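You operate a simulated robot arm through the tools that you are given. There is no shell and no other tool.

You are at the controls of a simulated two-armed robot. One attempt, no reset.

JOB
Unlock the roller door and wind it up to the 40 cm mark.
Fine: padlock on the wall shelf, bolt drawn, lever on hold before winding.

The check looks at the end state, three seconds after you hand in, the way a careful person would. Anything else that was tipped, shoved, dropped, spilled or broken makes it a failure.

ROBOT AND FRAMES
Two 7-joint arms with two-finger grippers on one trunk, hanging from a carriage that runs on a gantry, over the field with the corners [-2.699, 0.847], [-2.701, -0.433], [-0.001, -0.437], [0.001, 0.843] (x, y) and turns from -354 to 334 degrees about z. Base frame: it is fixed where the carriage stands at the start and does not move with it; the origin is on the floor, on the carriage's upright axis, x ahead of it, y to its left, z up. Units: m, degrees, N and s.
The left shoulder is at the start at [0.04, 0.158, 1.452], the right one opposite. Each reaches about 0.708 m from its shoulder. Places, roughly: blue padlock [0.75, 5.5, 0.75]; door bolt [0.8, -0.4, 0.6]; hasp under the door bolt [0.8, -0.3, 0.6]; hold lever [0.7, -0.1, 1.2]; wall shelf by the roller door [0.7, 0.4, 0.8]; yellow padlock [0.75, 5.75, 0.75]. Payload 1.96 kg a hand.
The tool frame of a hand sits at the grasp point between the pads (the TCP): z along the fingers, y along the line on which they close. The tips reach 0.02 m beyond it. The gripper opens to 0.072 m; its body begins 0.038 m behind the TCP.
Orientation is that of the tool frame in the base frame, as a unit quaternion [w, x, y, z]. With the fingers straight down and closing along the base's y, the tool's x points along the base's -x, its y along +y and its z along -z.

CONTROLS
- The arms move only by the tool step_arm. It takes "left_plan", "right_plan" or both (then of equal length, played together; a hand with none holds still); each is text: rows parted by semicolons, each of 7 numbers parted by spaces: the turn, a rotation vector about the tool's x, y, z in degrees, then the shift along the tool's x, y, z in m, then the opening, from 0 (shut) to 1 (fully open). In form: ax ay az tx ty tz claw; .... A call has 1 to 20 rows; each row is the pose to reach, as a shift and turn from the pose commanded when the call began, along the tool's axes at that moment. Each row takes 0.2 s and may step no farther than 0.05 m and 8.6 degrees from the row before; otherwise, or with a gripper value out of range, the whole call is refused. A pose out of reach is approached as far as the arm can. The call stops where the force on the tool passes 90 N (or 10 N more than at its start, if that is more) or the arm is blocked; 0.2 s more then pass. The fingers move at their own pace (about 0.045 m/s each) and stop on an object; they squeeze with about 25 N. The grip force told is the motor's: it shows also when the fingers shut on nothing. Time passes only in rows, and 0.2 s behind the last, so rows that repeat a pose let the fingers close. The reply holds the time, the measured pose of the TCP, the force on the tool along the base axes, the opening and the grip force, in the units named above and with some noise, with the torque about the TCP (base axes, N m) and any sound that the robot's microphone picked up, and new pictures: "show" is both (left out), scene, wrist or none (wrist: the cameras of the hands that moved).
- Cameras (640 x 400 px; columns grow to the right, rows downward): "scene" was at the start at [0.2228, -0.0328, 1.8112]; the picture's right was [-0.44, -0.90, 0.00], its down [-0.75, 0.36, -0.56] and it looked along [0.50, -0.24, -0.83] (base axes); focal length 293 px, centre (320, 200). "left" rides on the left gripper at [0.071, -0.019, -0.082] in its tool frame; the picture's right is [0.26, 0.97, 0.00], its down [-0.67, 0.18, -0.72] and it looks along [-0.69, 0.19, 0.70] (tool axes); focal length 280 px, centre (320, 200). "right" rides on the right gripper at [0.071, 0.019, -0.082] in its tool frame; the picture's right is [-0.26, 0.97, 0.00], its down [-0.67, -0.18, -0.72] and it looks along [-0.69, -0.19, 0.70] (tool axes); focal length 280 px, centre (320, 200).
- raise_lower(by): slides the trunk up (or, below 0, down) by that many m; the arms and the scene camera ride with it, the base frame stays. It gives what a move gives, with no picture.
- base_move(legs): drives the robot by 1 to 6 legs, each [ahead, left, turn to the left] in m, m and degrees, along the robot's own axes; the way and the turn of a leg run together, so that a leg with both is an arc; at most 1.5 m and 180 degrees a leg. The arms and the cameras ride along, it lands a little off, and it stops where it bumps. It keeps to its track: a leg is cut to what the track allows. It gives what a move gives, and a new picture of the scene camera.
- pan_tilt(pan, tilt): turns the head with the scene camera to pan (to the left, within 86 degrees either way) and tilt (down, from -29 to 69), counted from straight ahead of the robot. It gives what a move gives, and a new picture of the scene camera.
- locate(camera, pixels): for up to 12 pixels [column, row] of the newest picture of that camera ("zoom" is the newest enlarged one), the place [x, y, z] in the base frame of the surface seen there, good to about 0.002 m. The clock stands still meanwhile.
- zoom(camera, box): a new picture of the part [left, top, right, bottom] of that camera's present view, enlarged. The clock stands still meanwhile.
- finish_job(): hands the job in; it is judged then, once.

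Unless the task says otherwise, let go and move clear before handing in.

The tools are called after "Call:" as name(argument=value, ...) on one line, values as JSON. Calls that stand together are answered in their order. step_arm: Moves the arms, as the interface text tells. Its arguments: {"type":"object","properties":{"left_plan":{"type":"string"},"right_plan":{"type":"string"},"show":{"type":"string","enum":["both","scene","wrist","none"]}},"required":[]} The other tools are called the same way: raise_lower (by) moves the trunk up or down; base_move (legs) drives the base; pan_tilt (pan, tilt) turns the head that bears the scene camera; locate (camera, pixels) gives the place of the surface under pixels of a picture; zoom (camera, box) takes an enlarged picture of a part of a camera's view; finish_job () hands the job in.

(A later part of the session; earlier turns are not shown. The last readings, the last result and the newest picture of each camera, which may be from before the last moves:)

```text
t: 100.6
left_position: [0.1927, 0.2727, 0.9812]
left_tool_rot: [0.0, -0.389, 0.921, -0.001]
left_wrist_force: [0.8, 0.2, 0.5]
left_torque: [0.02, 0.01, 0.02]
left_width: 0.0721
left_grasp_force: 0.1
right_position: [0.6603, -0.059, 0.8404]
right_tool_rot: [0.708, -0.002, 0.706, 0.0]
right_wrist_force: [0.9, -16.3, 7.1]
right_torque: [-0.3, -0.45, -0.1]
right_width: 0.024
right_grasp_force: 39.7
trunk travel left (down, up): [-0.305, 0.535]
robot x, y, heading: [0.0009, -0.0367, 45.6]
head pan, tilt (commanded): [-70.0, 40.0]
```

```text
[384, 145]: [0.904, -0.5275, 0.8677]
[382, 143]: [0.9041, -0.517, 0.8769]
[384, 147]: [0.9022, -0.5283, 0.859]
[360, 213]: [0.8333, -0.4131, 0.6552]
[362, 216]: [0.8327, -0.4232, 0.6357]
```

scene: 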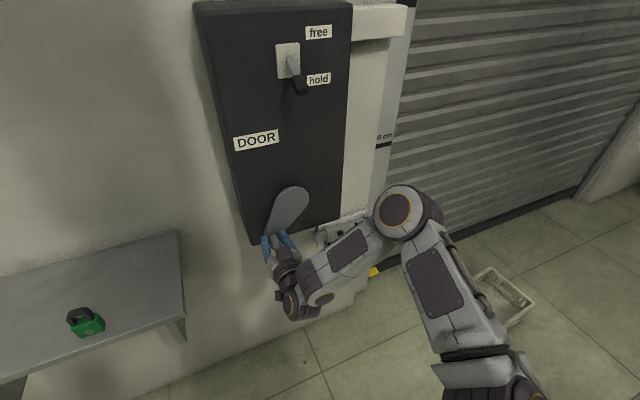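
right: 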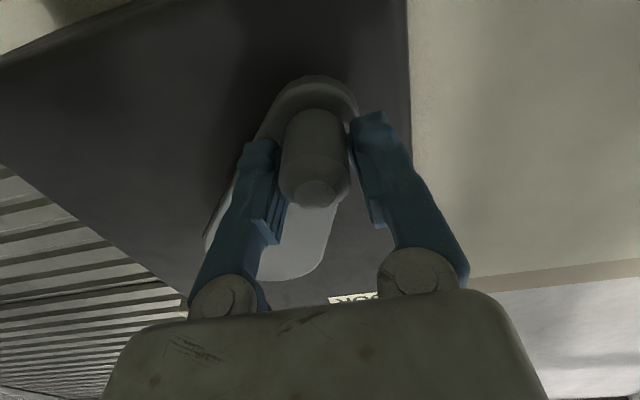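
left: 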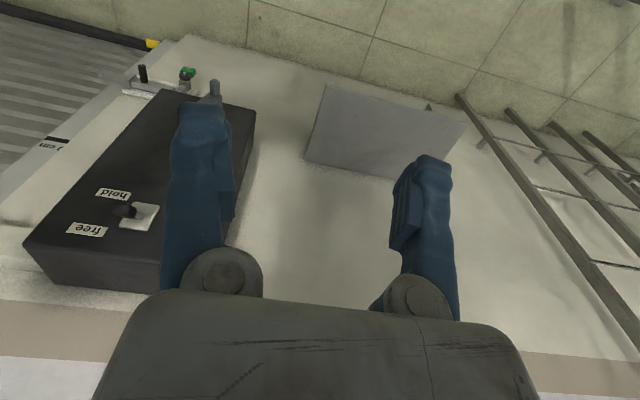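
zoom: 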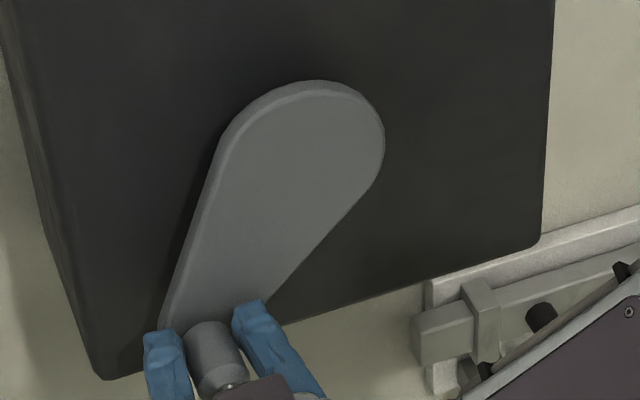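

Hub axis is about [y -0.119, z 0.920] with crank radius ≈0.106. Continuing the arc to 90°.

Call:
step_arm(right_plan="0 0 0 -0.0133 0.0137 0 0; 0 0 0 -0.0284 0.0243 0 0; 0 0 0 -0.0451 0.0321 0 0; 0 0 0 -0.0630 0.0369 0 0; 0 0 0 -0.0814 0.0385 0 0")

Call:
zoom(camera="scene", box=[202, 140, 362, 240])

Call:
locate(camera="scene", pixels=[[374, 260], [374, 265], [376, 262], [374, 271]])

```text
t: 101.8
left_position: [0.1919, 0.2774, 0.9821]
left_tool_rot: [0.001, -0.388, 0.922, 0.0]
left_wrist_force: [0.0, -0.1, -0.6]
left_torque: [0.02, 0.0, -0.04]
left_width: 0.0723
left_grasp_force: 0.1
right_position: [0.6618, -0.0136, 0.9194]
right_tool_rot: [0.707, -0.001, 0.707, 0.0]
right_wrist_force: [-0.6, 0.2, -0.6]
right_torque: [0.0, -0.01, -0.01]
right_width: 0.0
right_grasp_force: 30.1
trunk travel left (down, up): [-0.305, 0.535]
robot x, y, heading: [-0.0032, -0.0325, 45.6]
head pan, tilt (commanded): [-70.0, 40.0]
```

scene: 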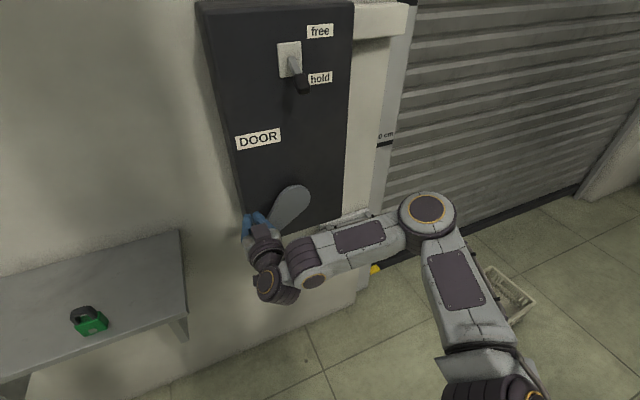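
right: 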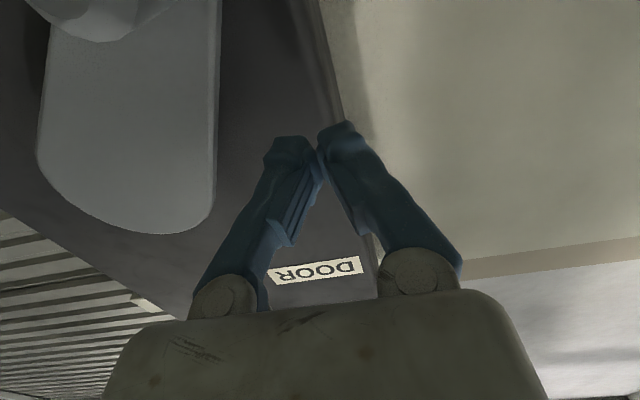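

```text
4.00 times, centred on (282, 190) of scene
```

zoom: 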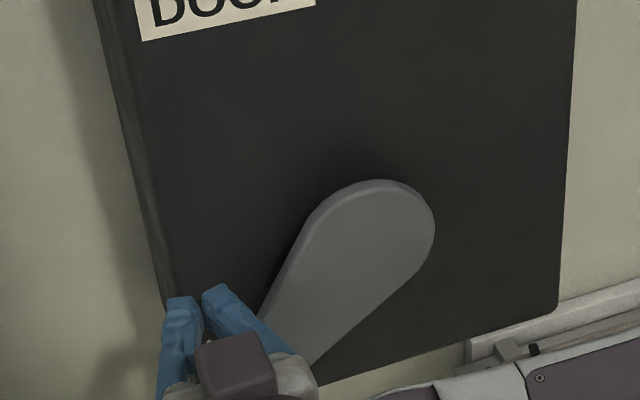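

```text
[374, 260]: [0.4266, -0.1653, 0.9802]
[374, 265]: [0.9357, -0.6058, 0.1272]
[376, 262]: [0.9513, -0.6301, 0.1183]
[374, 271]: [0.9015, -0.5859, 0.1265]
```

The fingers slipped off (width 0) because the vertical part relied on friction; the crank held at about 50° by the ratchet and the pointer stands at ~0.127. I'll retract, and regrip with the hand rolled so it always pushes along the tangent; first testing the roll range.

Call:
step_arm(right_plan="0 0 0 0 0 -0.04 0; 0 0 0 0 0 -0.08 0.5; 0 0 -8 0.0 0 -0.08 0.9; 0 0 -16 0 0 -0.08 0.9; 0 0 -24 0 0 -0.08 0.9; 0 0 -32 0 0 -0.08 0.9; 0 0 -40 0 0 -0.08 0.9; 0 0 -48 0 0 -0.08 0.9; 0 0 -56 0 0 -0.08 0.9; 0 0 -64 0 0 -0.08 0.9; 0 0 -72 0 0 -0.08 0.9; 0 0 -80 0 0 -0.08 0.9; 0 0 -88 0 0 -0.08 0.9; 0 0 -96 0 0 -0.08 0.9; 0 0 -104 0 0 -0.08 0.9; 0 0 -112 0 0 -0.08 0.9; 0 0 -120 0 0 -0.08 0.9; 0 0 -128 0 0 -0.08 0.9; 0 0 -130 0 0 -0.08 0.9")

Call:
zoom(camera="scene", box=[202, 140, 362, 240])

```text
t: 105.8
left_position: [0.1929, 0.2752, 0.9825]
left_tool_rot: [0.0, -0.388, 0.922, 0.0]
left_wrist_force: [0.5, -0.3, 0.0]
left_torque: [0.0, 0.04, 0.03]
left_width: 0.0722
left_grasp_force: 0.0
right_position: [0.5858, -0.0163, 0.9164]
right_tool_rot: [-0.3, 0.64, -0.297, 0.642]
right_wrist_force: [0.7, 0.1, 0.6]
right_torque: [-0.01, 0.0, 0.02]
right_width: 0.0647
right_grasp_force: 0.0
right hand out of reach, approached as far as the arm can: row 17, 18, 19
trunk travel left (down, up): [-0.305, 0.535]
robot x, y, heading: [-0.0011, -0.0374, 45.9]
head pan, tilt (commanded): [-70.0, 40.0]
```

scene: 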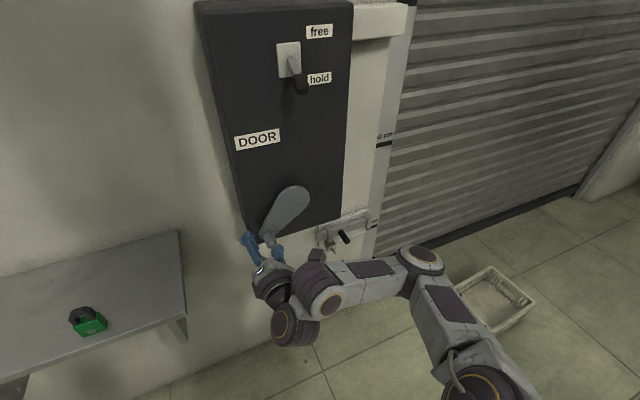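
right: 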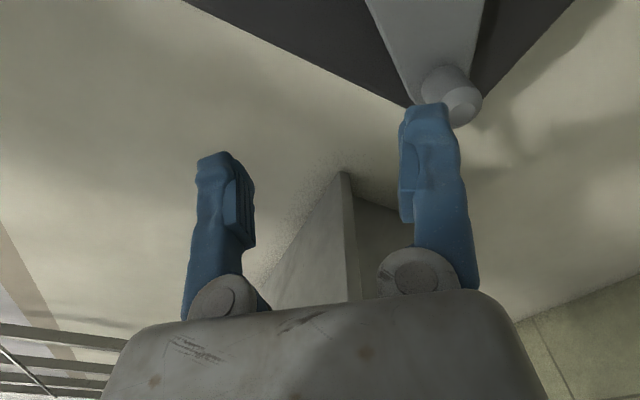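

```text
4.00 times, centred on (282, 190) of scene
```

zoom: 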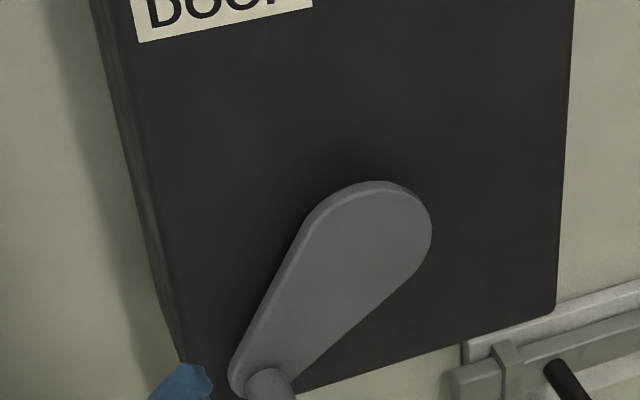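

The hand rolled to -130° almost fully. The crank sits at about 48° with its knob at wrist (460,100); measuring the knob and hub.

Call:
locate(camera="right", pixels=[[463, 105], [445, 80], [440, 95], [465, 85], [425, 40], [440, 65]])

Call:
locate(camera="scene", pixels=[[268, 238], [272, 244], [265, 233], [262, 230], [294, 186], [309, 198], [374, 262], [372, 268], [377, 228], [376, 224]])

Call:
zoom(camera="scene", box=[336, 210, 416, 260])

```text
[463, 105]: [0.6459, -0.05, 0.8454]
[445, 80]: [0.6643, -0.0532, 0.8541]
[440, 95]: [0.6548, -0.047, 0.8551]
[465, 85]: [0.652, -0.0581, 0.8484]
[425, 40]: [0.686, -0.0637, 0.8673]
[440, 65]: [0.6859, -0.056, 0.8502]
```

```text
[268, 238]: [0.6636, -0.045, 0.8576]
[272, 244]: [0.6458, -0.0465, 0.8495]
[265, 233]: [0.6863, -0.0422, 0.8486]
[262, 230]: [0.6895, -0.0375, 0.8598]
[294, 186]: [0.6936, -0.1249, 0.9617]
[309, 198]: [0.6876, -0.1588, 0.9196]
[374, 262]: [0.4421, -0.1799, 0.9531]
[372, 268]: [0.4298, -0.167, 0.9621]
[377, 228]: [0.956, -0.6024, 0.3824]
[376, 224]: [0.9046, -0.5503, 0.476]
```

```text
8.00 times, centred on (376, 235) of scene
```

zoom: 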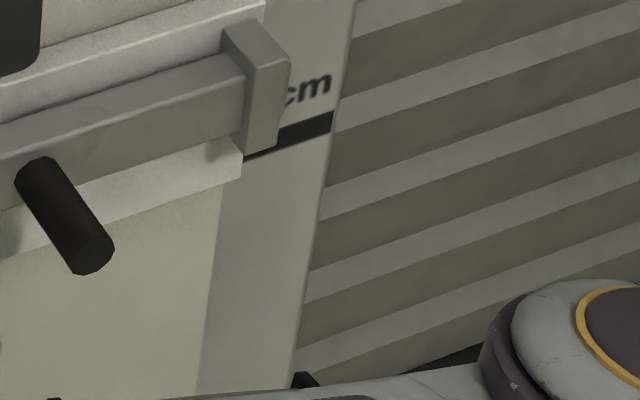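

The knob's centre is near [y -0.0487, z 0.846], i.e. crank angle ≈44°. I'll roll back 10° to a surely reachable -120° to have a well-defined command pose.

Call:
step_arm(right_plan="0 0 5 0 0 0 0.9; 0 0 10 0 0 0 0.9; 0 0 10 0 0 0 0.9", show="wrist")

```text
t: 106.6
left_position: [0.1913, 0.2757, 0.9822]
left_tool_rot: [0.0, -0.388, 0.922, 0.0]
left_wrist_force: [0.3, -0.7, 0.4]
left_torque: [-0.02, -0.03, 0.01]
left_width: 0.0722
left_grasp_force: 0.0
right_position: [0.5878, -0.0163, 0.9163]
right_tool_rot: [-0.353, 0.612, -0.354, 0.613]
right_wrist_force: [-0.2, -0.3, -0.3]
right_torque: [-0.02, 0.0, -0.02]
right_width: 0.0649
right_grasp_force: 0.0
trunk travel left (down, up): [-0.305, 0.535]
robot x, y, heading: [0.0026, -0.0401, 45.8]
head pan, tilt (commanded): [-70.0, 40.0]
```

right: 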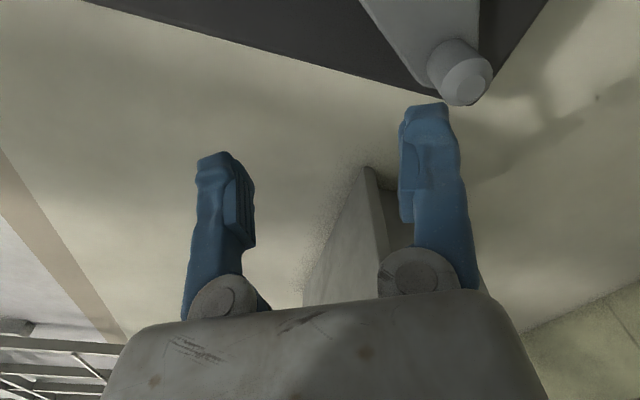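

Roll is exactly -120° at [0.588,-0.016,0.916]. Measuring the knob once more in this wrist view ((468,80)).

Call:
zoom(camera="right", box=[400, 20, 528, 120])

Call:
locate(camera="right", pixels=[[472, 88], [468, 80], [476, 84], [480, 70], [460, 95], [445, 60], [465, 55], [434, 75], [452, 100]])

```text
4.00 times, centred on (464, 70) of right
```

zoom: 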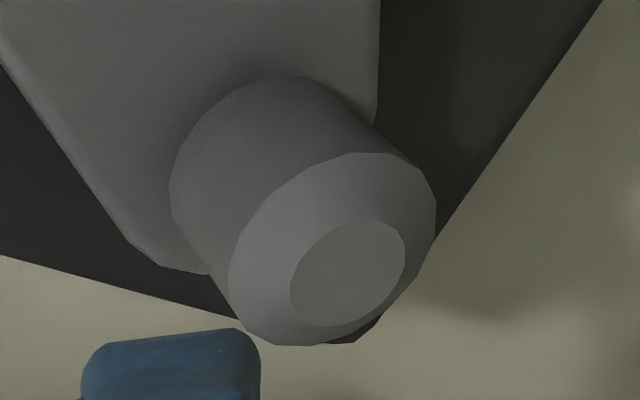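

```text
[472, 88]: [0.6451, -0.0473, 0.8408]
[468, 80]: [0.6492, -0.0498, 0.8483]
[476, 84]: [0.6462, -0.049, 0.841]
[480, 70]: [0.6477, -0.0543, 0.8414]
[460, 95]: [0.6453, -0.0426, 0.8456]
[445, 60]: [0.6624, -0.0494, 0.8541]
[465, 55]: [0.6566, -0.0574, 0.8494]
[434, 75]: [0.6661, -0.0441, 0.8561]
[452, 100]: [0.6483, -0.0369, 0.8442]
```

The knob centre is [y -0.0473, z 0.841], which gives hub angle 42° and radius 0.1067. Moving to it laterally, then forward, then closing.

Call:
step_arm(right_plan="0 0 0 -0.004 0.027 0 0.9; 0 0 0 -0.0075 0.054 0 0.9; 0 0 0 -0.0108 0.0807 0 0.9; 0 0 0 -0.0108 0.0807 0.03 0.9; 0 0 0 -0.0108 0.0807 0.06 0.9; 0 0 0 -0.0108 0.0807 0.074 0.9; 0 0 0 -0.0108 0.0807 0.074 0.9")

Call:
zoom(camera="scene", box=[202, 180, 362, 280])

```text
t: 108.2
left_position: [0.1911, 0.2763, 0.983]
left_tool_rot: [0.0, -0.388, 0.922, 0.0]
left_wrist_force: [0.0, -0.5, 0.4]
left_torque: [0.01, -0.01, 0.02]
left_width: 0.0718
left_grasp_force: 0.1
right_position: [0.66, -0.0474, 0.8402]
right_tool_rot: [-0.353, 0.612, -0.354, 0.613]
right_wrist_force: [-0.8, -0.1, 0.3]
right_torque: [-0.02, 0.0, -0.04]
right_width: 0.0649
right_grasp_force: 0.0
trunk travel left (down, up): [-0.305, 0.535]
robot x, y, heading: [0.0014, -0.0405, 45.9]
head pan, tilt (commanded): [-70.0, 40.0]
```

scene: 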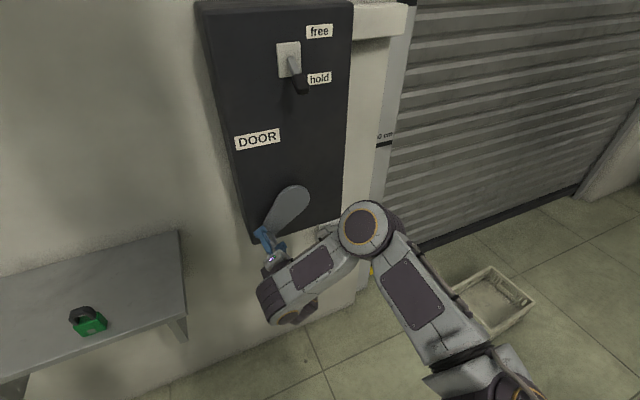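
right: 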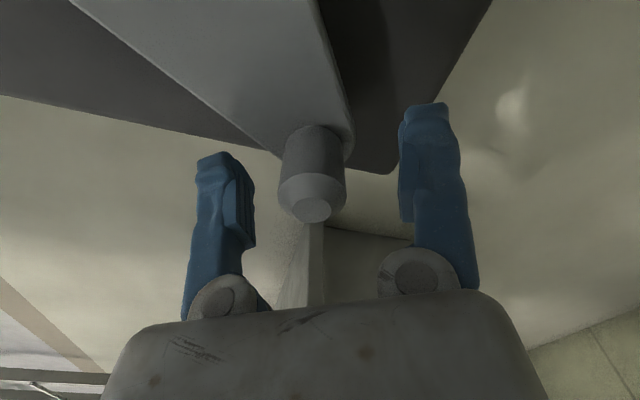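

```text
4.00 times, centred on (282, 230) of scene
```

zoom: 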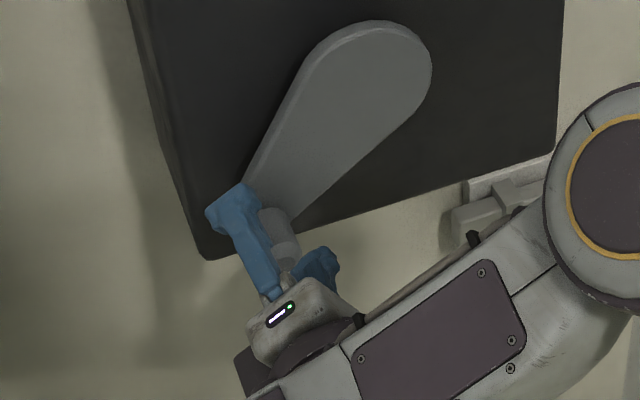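

The knob is between the fingers. Closing, then turning hand and crank together by 48° in 8° rows.

Call:
step_arm(right_plan="0 0 0 0 0 0 0; 0 0 0 0 0 0 0; 0 0 0 0 0 0 0; 0 0 0 0 0 0 0; 0 0 8 -0.0036 -0.0144 0 0; 0 0 16 -0.0051 -0.0292 0 0; 0 0 24 -0.0045 -0.0441 0 0; 0 0 32 -0.0018 -0.0587 0 0; 0 0 40 0.0028 -0.0728 0 0; 0 0 48 0.0094 -0.0861 0 0")

Call:
zoom(camera="scene", box=[202, 160, 362, 260])

```text
t: 110.4
left_position: [0.1917, 0.2778, 0.9828]
left_tool_rot: [0.0, -0.388, 0.921, -0.001]
left_wrist_force: [-0.1, 0.0, 1.0]
left_torque: [0.02, -0.01, 0.0]
left_width: 0.0719
left_grasp_force: 0.1
right_position: [0.6609, -0.0123, 0.9204]
right_tool_rot: [0.573, -0.415, 0.571, -0.415]
right_wrist_force: [7.2, 3.2, -12.0]
right_torque: [-0.18, 0.02, 0.13]
right_width: 0.0241
right_grasp_force: 40.0
trunk travel left (down, up): [-0.305, 0.535]
robot x, y, heading: [0.0017, -0.0347, 45.8]
head pan, tilt (commanded): [-70.0, 40.0]
```

scene: 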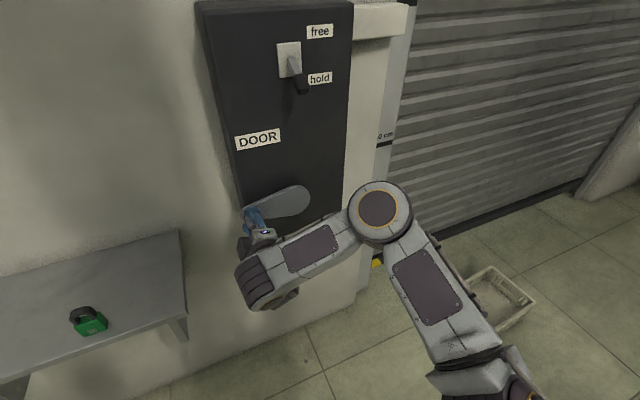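
right: 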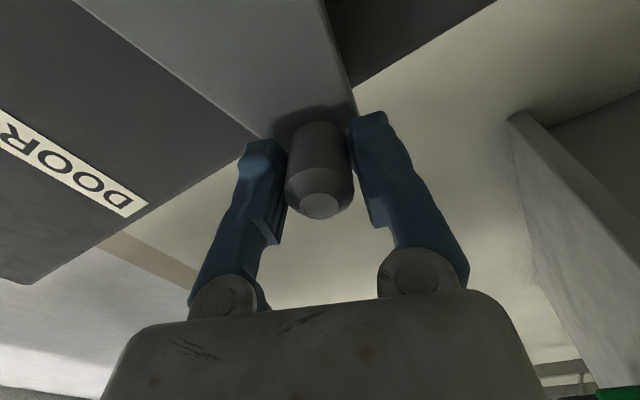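

```text
4.00 times, centred on (282, 210) of scene
```

zoom: 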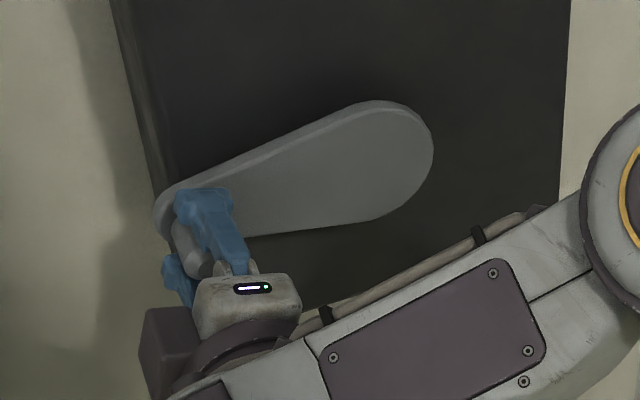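

The grip holds with ~12 N and the crank is at about 90°. Continuing another 80° the same way.

Call:
step_arm(right_plan="0 0 8 -0.0036 -0.0144 0 0; 0 0 16 -0.0051 -0.0292 0 0; 0 0 24 -0.0045 -0.0441 0 0; 0 0 32 -0.0018 -0.0587 0 0; 0 0 40 0.0028 -0.0728 0 0; 0 0 48 0.0094 -0.0861 0 0; 0 0 56 0.0177 -0.0984 0 0; 0 0 64 0.0277 -0.1094 0 0; 0 0 72 0.0391 -0.1189 0 0; 0 0 80 0.0517 -0.1268 0 0")

Call:
zoom(camera="scene", box=[202, 120, 362, 220])

```text
t: 112.6
left_position: [0.192, 0.2781, 0.9828]
left_tool_rot: [0.001, -0.388, 0.922, 0.0]
left_wrist_force: [0.7, -0.3, 0.2]
left_torque: [0.02, 0.02, -0.01]
left_width: 0.072
left_grasp_force: 0.0
right_position: [0.6595, -0.0992, 1.0258]
right_tool_rot: [0.706, 0.05, 0.704, 0.052]
right_wrist_force: [5.9, 10.6, -6.9]
right_torque: [-0.09, 0.31, 0.42]
right_width: 0.024
right_grasp_force: 39.9
trunk travel left (down, up): [-0.305, 0.535]
robot x, y, heading: [0.0008, -0.0359, 45.9]
head pan, tilt (commanded): [-70.0, 40.0]
```

scene: 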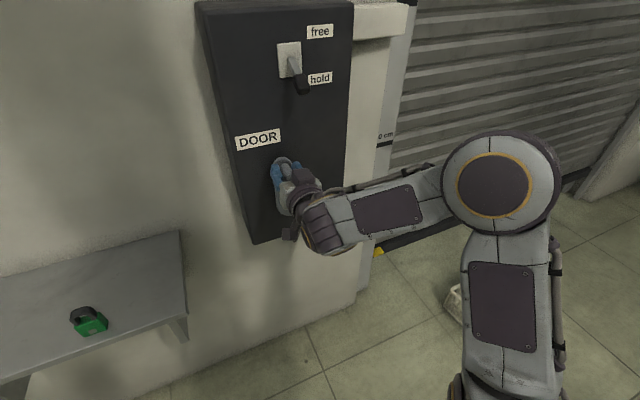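
right: 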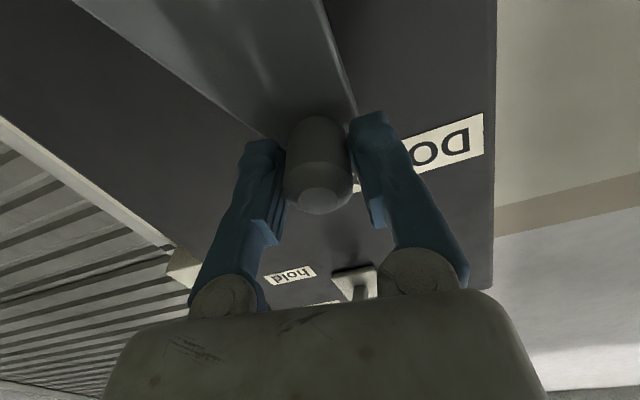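

```text
4.00 times, centred on (282, 170) of scene
```

zoom: 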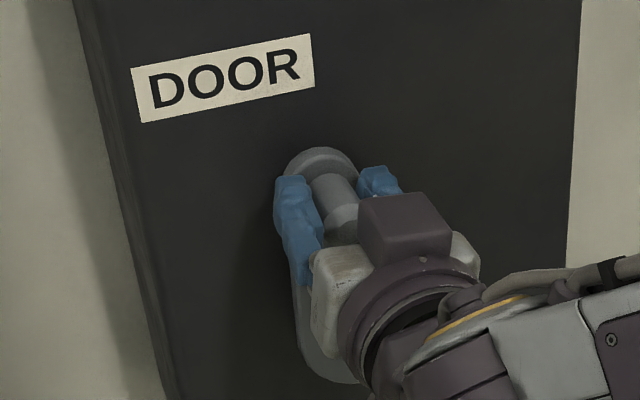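

The crank is near 170°. Checking the pointer's height for calibration.

Call:
zoom(camera="scene", box=[340, 210, 420, 260])

Call:
locate(camera="scene", pixels=[[377, 251], [379, 249], [376, 254], [380, 251], [383, 250]])

```text
8.00 times, centred on (380, 235) of scene
```

zoom: 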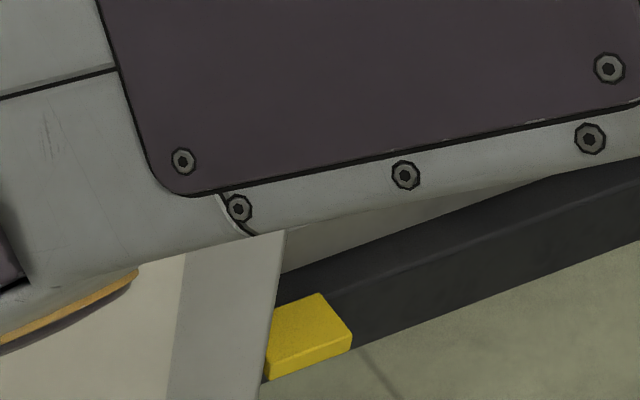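

```text
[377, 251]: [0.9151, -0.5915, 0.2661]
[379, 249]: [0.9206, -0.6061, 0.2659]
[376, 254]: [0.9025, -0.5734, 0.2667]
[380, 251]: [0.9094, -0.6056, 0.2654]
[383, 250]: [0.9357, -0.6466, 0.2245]
```

The pointer's top is at z≈0.266, up 0.188 m for ~169.5° — that is 0.40 m per full turn, so one exact turn is needed. Continuing another 80°.

Call:
step_arm(right_plan="0 0 8 -0.0036 -0.0144 0 0; 0 0 16 -0.0051 -0.0292 0 0; 0 0 24 -0.0045 -0.0441 0 0; 0 0 32 -0.0018 -0.0587 0 0; 0 0 40 0.0028 -0.0728 0 0; 0 0 48 0.0094 -0.0861 0 0; 0 0 56 0.0177 -0.0984 0 0; 0 0 64 0.0277 -0.1094 0 0; 0 0 72 0.0391 -0.1189 0 0; 0 0 80 0.0517 -0.1268 0 0")

Call:
zoom(camera="scene", box=[222, 120, 382, 220])

```text
t: 114.8
left_position: [0.1907, 0.274, 0.9822]
left_tool_rot: [-0.001, -0.388, 0.921, -0.002]
left_wrist_force: [0.2, 0.2, -0.1]
left_torque: [-0.01, 0.0, -0.02]
left_width: 0.0721
left_grasp_force: 0.0
right_position: [0.6608, -0.2188, 0.9542]
right_tool_rot: [0.509, 0.492, 0.51, 0.49]
right_wrist_force: [-12.1, -7.4, 13.9]
right_torque: [-0.03, -0.09, 0.42]
right_width: 0.024
right_grasp_force: 39.8
trunk travel left (down, up): [-0.305, 0.535]
robot x, y, heading: [0.0023, -0.0398, 45.7]
head pan, tilt (commanded): [-70.0, 40.0]
```

scene: 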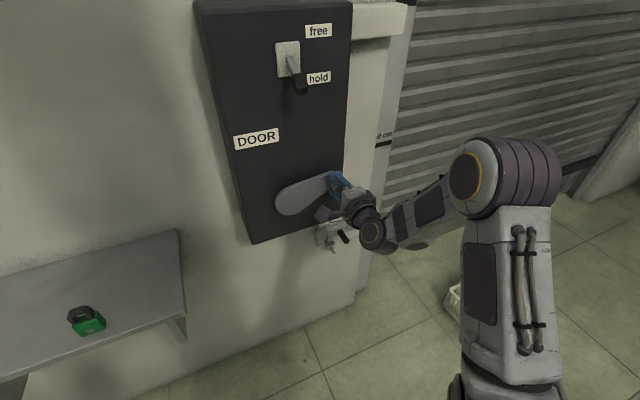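
right: 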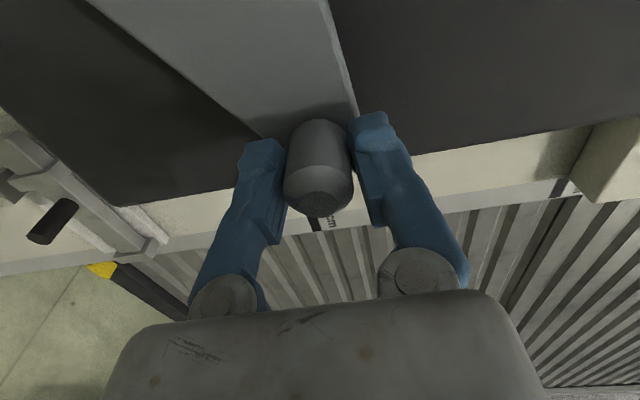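

```text
4.00 times, centred on (302, 170) of scene
```

zoom: 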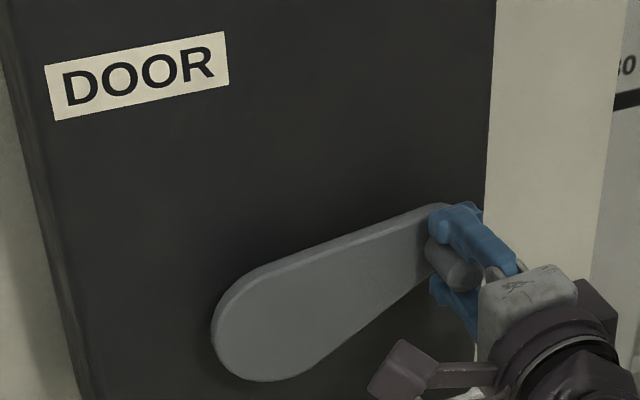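

The crank is at ~251° and the hand roll at +88°. Continuing 24° more, then I'll regrip.

Call:
step_arm(right_plan="0 0 8 -0.0036 -0.0144 0 0; 0 0 16 -0.0051 -0.0292 0 0; 0 0 24 -0.0045 -0.0441 0 0; 0 0 24 -0.0045 -0.0441 0 0")

Call:
zoom(camera="scene", box=[222, 120, 382, 220])

```text
t: 115.8
left_position: [0.1911, 0.277, 0.9837]
left_tool_rot: [0.001, -0.388, 0.922, 0.0]
left_wrist_force: [-0.1, 0.7, -0.2]
left_torque: [0.01, -0.01, 0.02]
left_width: 0.0719
left_grasp_force: 0.1
right_position: [0.6609, -0.2245, 0.9116]
right_tool_rot: [0.395, 0.586, 0.396, 0.586]
right_wrist_force: [-9.4, 2.5, 7.3]
right_torque: [-0.14, -0.35, 0.89]
right_width: 0.0239
right_grasp_force: 40.3
trunk travel left (down, up): [-0.305, 0.535]
robot x, y, heading: [0.0016, -0.0409, 45.8]
head pan, tilt (commanded): [-70.0, 40.0]
```

scene: 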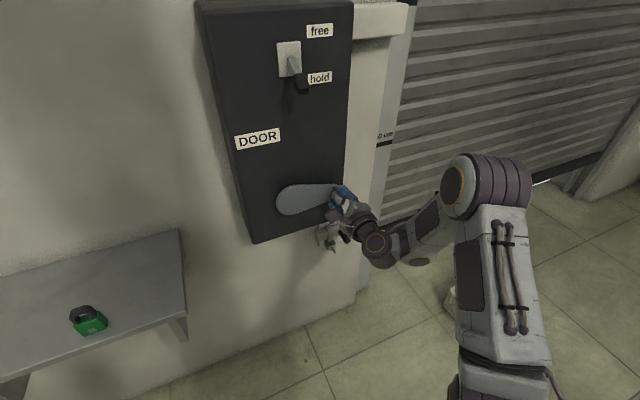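
right: 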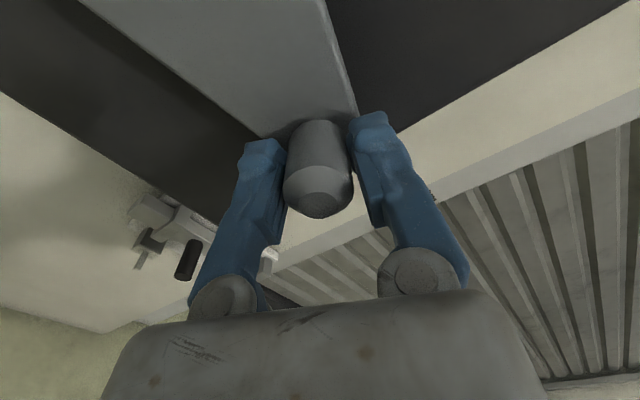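

```text
4.00 times, centred on (302, 170) of scene
```

zoom: 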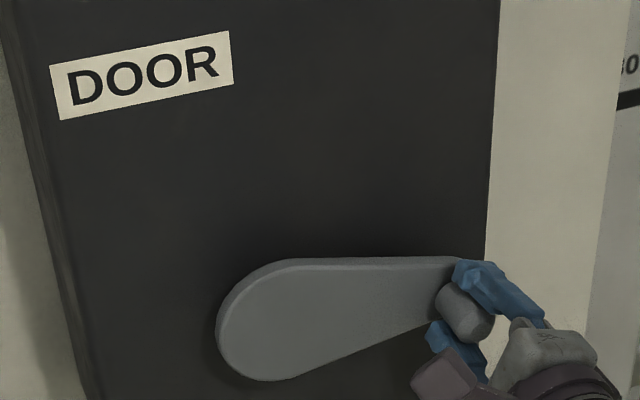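

Still well held at θ≈275°, roll +112°. Trying 24° more with this grip.

Call:
step_arm(right_plan="0 0 8 -0.0036 -0.0144 0 0; 0 0 16 -0.0051 -0.0292 0 0; 0 0 24 -0.0045 -0.0441 0 0; 0 0 24 -0.0045 -0.0441 0 0")

Call:
pan_tilt(pan=-75, tilt=40)

```text
t: 116.8
left_position: [0.1927, 0.2745, 0.9818]
left_tool_rot: [0.0, -0.389, 0.921, -0.001]
left_wrist_force: [0.4, 0.3, 0.8]
left_torque: [0.02, -0.01, -0.06]
left_width: 0.0721
left_grasp_force: 0.1
right_position: [0.6612, -0.2127, 0.8706]
right_tool_rot: [0.265, 0.656, 0.264, 0.656]
right_wrist_force: [-0.4, -6.9, 10.5]
right_torque: [-0.16, -0.13, -0.1]
right_width: 0.024
right_grasp_force: 39.8
trunk travel left (down, up): [-0.305, 0.535]
robot x, y, heading: [0.0023, -0.0417, 45.5]
head pan, tilt (commanded): [-70.0, 40.0]
```

scene: 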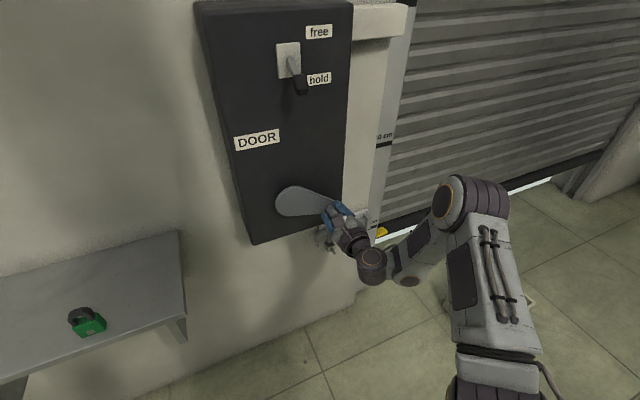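
right: 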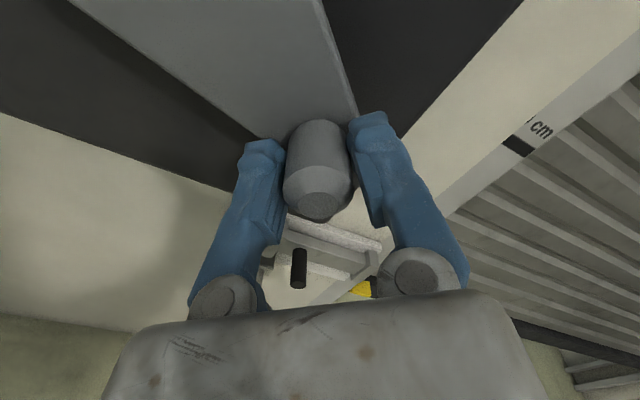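

```text
t: 117.4
left_position: [0.1923, 0.2741, 0.9821]
left_tool_rot: [0.001, -0.388, 0.921, -0.001]
left_wrist_force: [0.0, 0.0, 0.0]
left_torque: [-0.01, -0.03, -0.02]
left_width: 0.0719
left_grasp_force: 0.1
right_position: [0.661, -0.2125, 0.8713]
right_tool_rot: [0.266, 0.655, 0.265, 0.656]
right_wrist_force: [3.9, -8.2, 5.3]
right_torque: [-0.09, 0.12, -0.25]
right_width: 0.024
right_grasp_force: 39.8
trunk travel left (down, up): [-0.305, 0.535]
robot x, y, heading: [-0.0026, -0.0371, 45.9]
head pan, tilt (commanded): [-75.0, 40.0]
```

scene: 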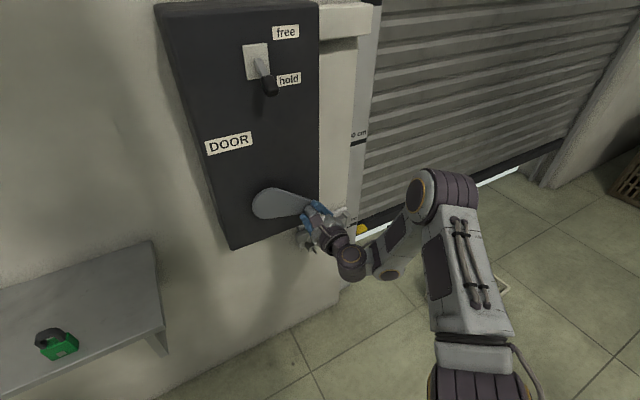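

θ≈297.6°, roll +136°. The pointer is visible at (362,228); measuring it.

Call:
zoom(camera="scene", box=[320, 190, 400, 240])

Call:
locate(camera="zoom", pixels=[[330, 300], [345, 310], [320, 320], [300, 250], [360, 300]])

```text
8.00 times, centred on (360, 215) of scene
```

zoom: 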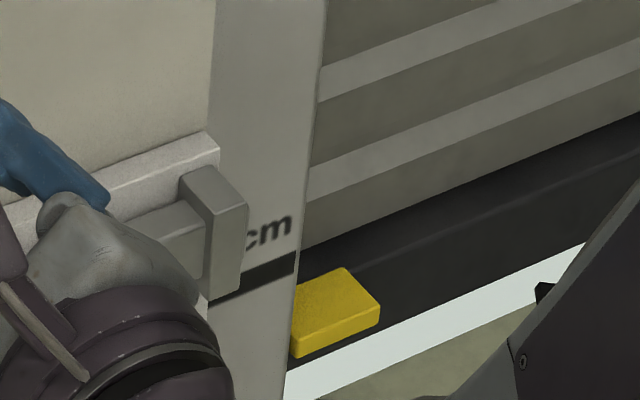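

```text
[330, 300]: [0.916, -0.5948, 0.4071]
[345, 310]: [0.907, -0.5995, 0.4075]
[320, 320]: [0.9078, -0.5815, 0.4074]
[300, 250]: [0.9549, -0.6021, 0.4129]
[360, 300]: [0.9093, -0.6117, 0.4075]
```

Pointer top is at z≈0.407. Now measuring the 40 cm line (zoom (270,270)) and pointer faces.

Call:
locate(camera="zoom", pixels=[[270, 262], [270, 268], [270, 274], [285, 256], [285, 262], [285, 270], [290, 252], [290, 275], [330, 335], [330, 345], [340, 330], [300, 352]])

Call:
zoom(camera="scene", box=[340, 210, 372, 240])

```text
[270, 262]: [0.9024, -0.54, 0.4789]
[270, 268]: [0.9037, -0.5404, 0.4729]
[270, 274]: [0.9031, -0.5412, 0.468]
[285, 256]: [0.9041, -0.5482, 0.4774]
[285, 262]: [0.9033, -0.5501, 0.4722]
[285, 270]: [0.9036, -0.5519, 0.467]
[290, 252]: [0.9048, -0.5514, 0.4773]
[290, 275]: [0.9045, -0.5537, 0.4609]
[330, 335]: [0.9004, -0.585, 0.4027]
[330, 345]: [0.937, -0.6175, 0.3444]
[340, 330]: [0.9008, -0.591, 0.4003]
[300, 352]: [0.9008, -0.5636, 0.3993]
```

```text
13.33 times, centred on (356, 225) of scene
```

zoom: 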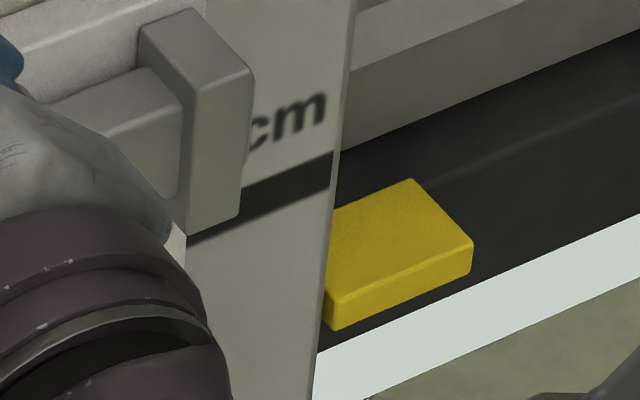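

Locating the line's upper and lower edges and the pointer's front face in this closer zoom.

Call:
locate(camera="zoom", pixels=[[300, 158], [300, 166], [300, 175], [300, 183], [300, 192], [300, 200], [400, 268], [400, 276], [400, 290], [400, 302], [400, 308], [400, 240]])

```text
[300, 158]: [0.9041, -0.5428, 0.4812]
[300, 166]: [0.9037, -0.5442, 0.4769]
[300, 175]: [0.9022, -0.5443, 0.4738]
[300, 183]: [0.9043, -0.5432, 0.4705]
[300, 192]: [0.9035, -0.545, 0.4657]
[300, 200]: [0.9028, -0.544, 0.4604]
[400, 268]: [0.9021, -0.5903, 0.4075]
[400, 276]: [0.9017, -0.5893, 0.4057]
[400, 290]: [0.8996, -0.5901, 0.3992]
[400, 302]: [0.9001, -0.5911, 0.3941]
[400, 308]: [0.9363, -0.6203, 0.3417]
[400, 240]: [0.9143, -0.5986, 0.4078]
```

The line's centre is z≈0.469 and the pointer's centre ≈0.400, so 0.069 m (62.4°) remains — exactly completing one full turn. The wrist is at +136°, so I'll let go (ratchet on hold), retract and watch that the door stays.

Call:
step_arm(right_plan="0 0 0 0 0 0 0.6; 0 0 0 0 0 0 0.8; 0 0 0 0 0 0 0.9; 0 0 0 0 0 0 0.9; 0 0 0 0 0 -0.03 0.9; 0 0 0 0 0 -0.06 0.9; 0 0 0 0 0 -0.085 0.9")

Call:
zoom(camera="scene", box=[320, 190, 400, 240])

Call:
locate(camera="zoom", pixels=[[330, 300], [345, 310], [320, 320]])

```text
t: 119.0
left_position: [0.1907, 0.2774, 0.9822]
left_tool_rot: [0.001, -0.388, 0.922, -0.001]
left_wrist_force: [-0.7, -1.0, 0.4]
left_torque: [-0.01, 0.0, 0.0]
left_width: 0.0721
left_grasp_force: 0.1
right_position: [0.63, -0.2113, 0.8698]
right_tool_rot: [0.265, 0.656, 0.264, 0.656]
right_wrist_force: [-0.1, 0.1, -0.6]
right_torque: [-0.01, 0.02, 0.0]
right_width: 0.0648
right_grasp_force: 0.1
right hand out of reach, approached as far as the arm can: row 6, 7
trunk travel left (down, up): [-0.305, 0.535]
robot x, y, heading: [0.0022, -0.0406, 45.7]
head pan, tilt (commanded): [-75.0, 40.0]
```

scene: 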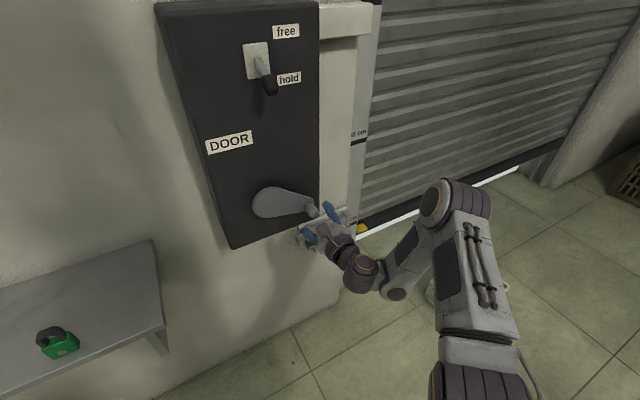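
right: 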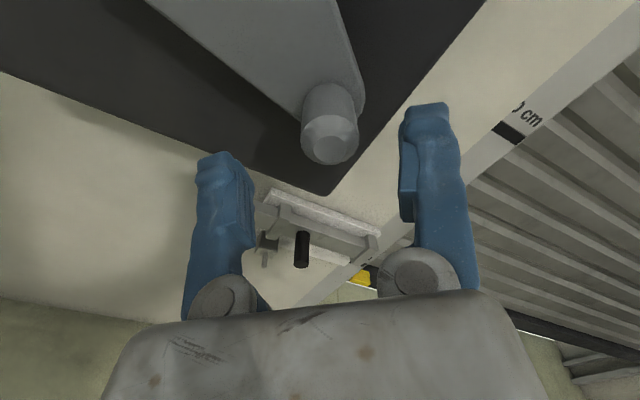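

```text
8.00 times, centred on (360, 215) of scene
```

zoom: 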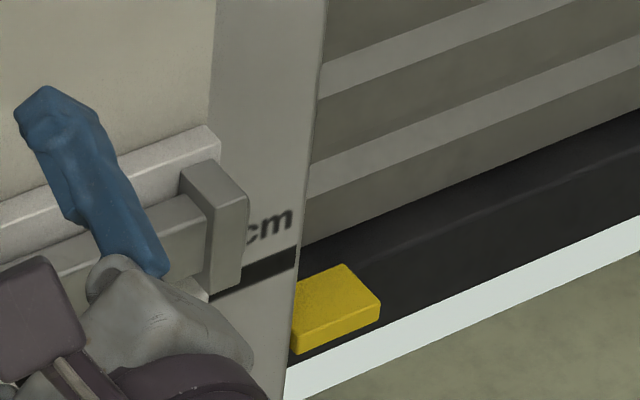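

```text
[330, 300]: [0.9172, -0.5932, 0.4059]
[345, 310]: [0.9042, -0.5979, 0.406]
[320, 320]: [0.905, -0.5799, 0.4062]
```

The door held when released (pointer top 0.406). Now I'll roll the hand back by 160° while drawing back a little, to take a fresh grip.

Call:
step_arm(right_plan="0 0 -8 0 0 0 0.9; 0 0 -16 0 0 0 0.9; 0 0 -24 0 0 -0.01 0.9; 0 0 -32 0 0 -0.02 0.9; 0 0 -40 0 0 -0.03 0.9; 0 0 -48 0 0 -0.04 0.9; 0 0 -56 0 0 -0.05 0.9; 0 0 -64 0 0 -0.05 0.9; 0 0 -72 0 0 -0.05 0.9; 0 0 -80 0 0 -0.05 0.9; 0 0 -88 0 0 -0.05 0.9; 0 0 -96 0 0 -0.05 0.9; 0 0 -104 0 0 -0.05 0.9; 0 0 -112 0 0 -0.05 0.9; 0 0 -120 0 0 -0.05 0.9; 0 0 -128 0 0 -0.05 0.9; 0 0 -136 0 0 -0.05 0.9; 0 0 -144 0 0 -0.05 0.9; 0 0 -152 0 0 -0.05 0.9; 0 0 -160 0 0 -0.05 0.9", show="none")

Call:
step_arm(right_plan="0 0 -8 0 0 0 0.9; 0 0 -16 0 0 0 0.9; 0 0 -24 0 0 0 0.9; 0 0 -32 0 0 0 0.9; 0 0 -38 0 0 0 0.9; 0 0 -38 0 0 0 0.9")

```text
t: 123.2
left_position: [0.1917, 0.2759, 0.9833]
left_tool_rot: [0.0, -0.388, 0.922, 0.0]
left_wrist_force: [0.4, -0.2, -0.5]
left_torque: [-0.02, 0.01, 0.0]
left_width: 0.072
left_grasp_force: 0.0
right_position: [0.6259, -0.2046, 0.8845]
right_tool_rot: [0.692, -0.14, 0.695, -0.137]
right_wrist_force: [0.1, 0.0, -1.0]
right_torque: [0.03, 0.01, 0.02]
right_width: 0.065
right_grasp_force: 0.0
right hand out of reach, approached as far as the arm can: row 3, 4, 5, 6, 7, 8, 9, 10, 11, 12, 13, 14, 15, 16, 17, 18, 19, 20
trunk travel left (down, up): [-0.305, 0.535]
robot x, y, heading: [-0.0027, -0.0382, 45.6]
head pan, tilt (commanded): [-75.0, 40.0]
```

```text
t: 124.6
left_position: [0.192, 0.2765, 0.9817]
left_tool_rot: [0.0, -0.388, 0.922, 0.0]
left_wrist_force: [-0.3, 0.8, 0.3]
left_torque: [-0.03, 0.03, 0.0]
left_width: 0.0718
left_grasp_force: 0.0
right_position: [0.6279, -0.2102, 0.8843]
right_tool_rot: [0.606, -0.365, 0.605, -0.364]
right_wrist_force: [0.3, -0.7, 0.1]
right_torque: [0.03, -0.02, 0.0]
right_width: 0.0648
right_grasp_force: 0.2
trunk travel left (down, up): [-0.305, 0.535]
robot x, y, heading: [-0.0002, -0.0358, 45.6]
head pan, tilt (commanded): [-75.0, 40.0]
```

scene: 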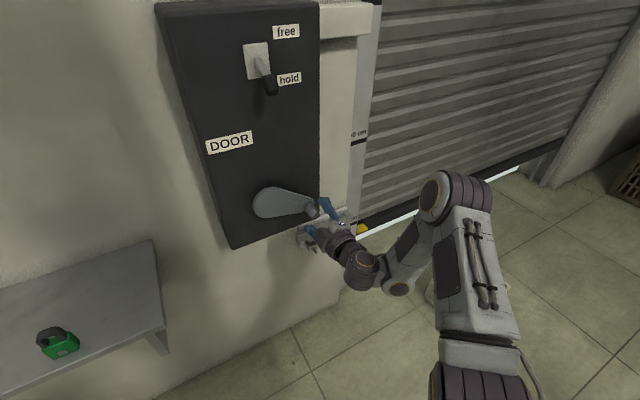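
right: 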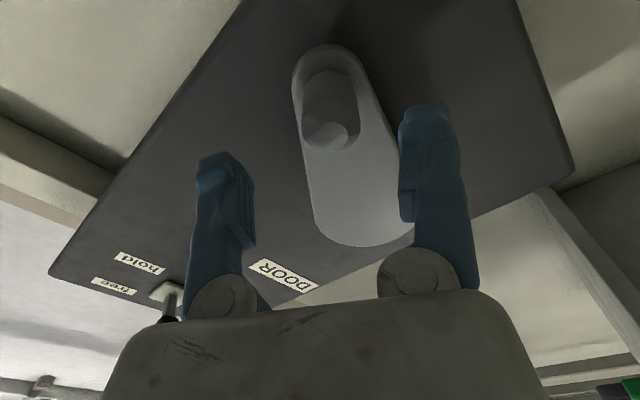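

The roll is now -62°, tangent-aligned for this crank angle. Measuring the knob at wrist (327,137) for the regrip.

Call:
locate(camera="right", pixels=[[326, 137], [330, 130], [320, 130], [326, 110], [330, 85], [345, 115], [310, 110]])

Call:
zoom(camera="right", box=[270, 40, 400, 170])

```text
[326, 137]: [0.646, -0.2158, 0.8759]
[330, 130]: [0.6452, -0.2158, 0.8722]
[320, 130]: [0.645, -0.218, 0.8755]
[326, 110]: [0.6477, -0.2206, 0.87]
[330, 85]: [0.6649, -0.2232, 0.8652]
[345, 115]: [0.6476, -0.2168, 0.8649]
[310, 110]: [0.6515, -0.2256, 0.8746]
```

```text
3.08 times, centred on (335, 105) of right
```

zoom: 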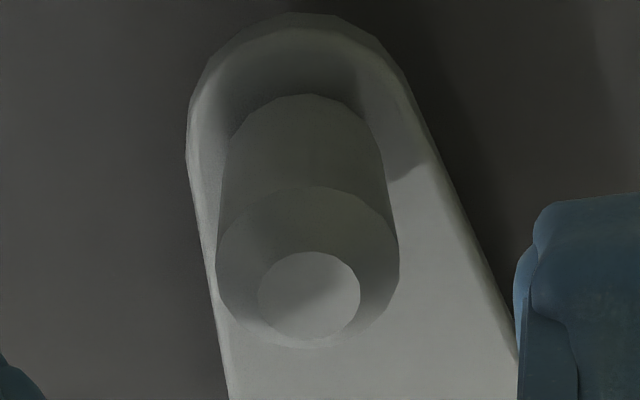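

The knob centre is [y -0.2155, z 0.8742] (θ≈295.4°). Aligning, moving in 3.3 cm and closing.

Call:
step_arm(right_plan="0 0 0 0.0094 0.0064 0 0.9; 0 0 0 0.0094 0.0064 0.015 0.9; 0 0 0 0.0094 0.0064 0.033 0.9; 0 0 0 0.0094 0.0064 0.033 0.9; 0 0 0 0.0094 0.0064 0.033 0; 0 0 0 0.0094 0.0064 0.033 0; 0 0 0 0.0094 0.0064 0.033 0; 0 0 0 0.0094 0.0064 0.033 0; 0 0 0 0.0094 0.0064 0.033 0")

```text
t: 126.6
left_position: [0.1911, 0.2764, 0.9831]
left_tool_rot: [0.0, -0.389, 0.921, 0.0]
left_wrist_force: [0.2, -0.1, 0.5]
left_torque: [0.01, 0.01, 0.02]
left_width: 0.072
left_grasp_force: 0.1
right_position: [0.6591, -0.2174, 0.8735]
right_tool_rot: [0.606, -0.365, 0.606, -0.364]
right_wrist_force: [6.3, 1.2, -14.0]
right_torque: [-0.04, 0.17, 0.06]
right_width: 0.0248
right_grasp_force: 39.7
trunk travel left (down, up): [-0.305, 0.535]
robot x, y, heading: [-0.0026, -0.0406, 45.8]
head pan, tilt (commanded): [-75.0, 40.0]
```

scene: 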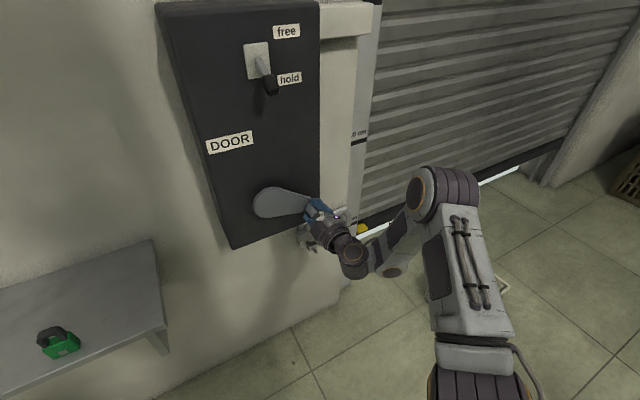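
right: 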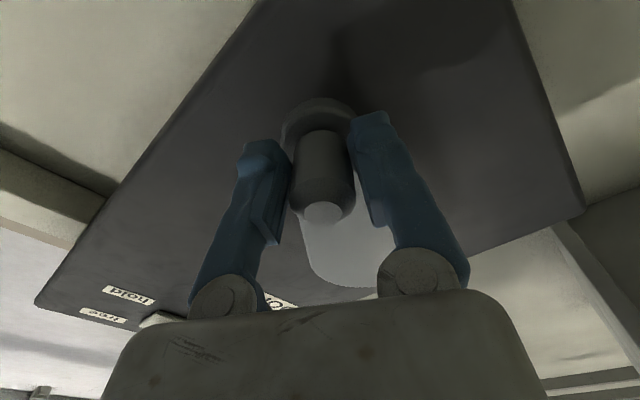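

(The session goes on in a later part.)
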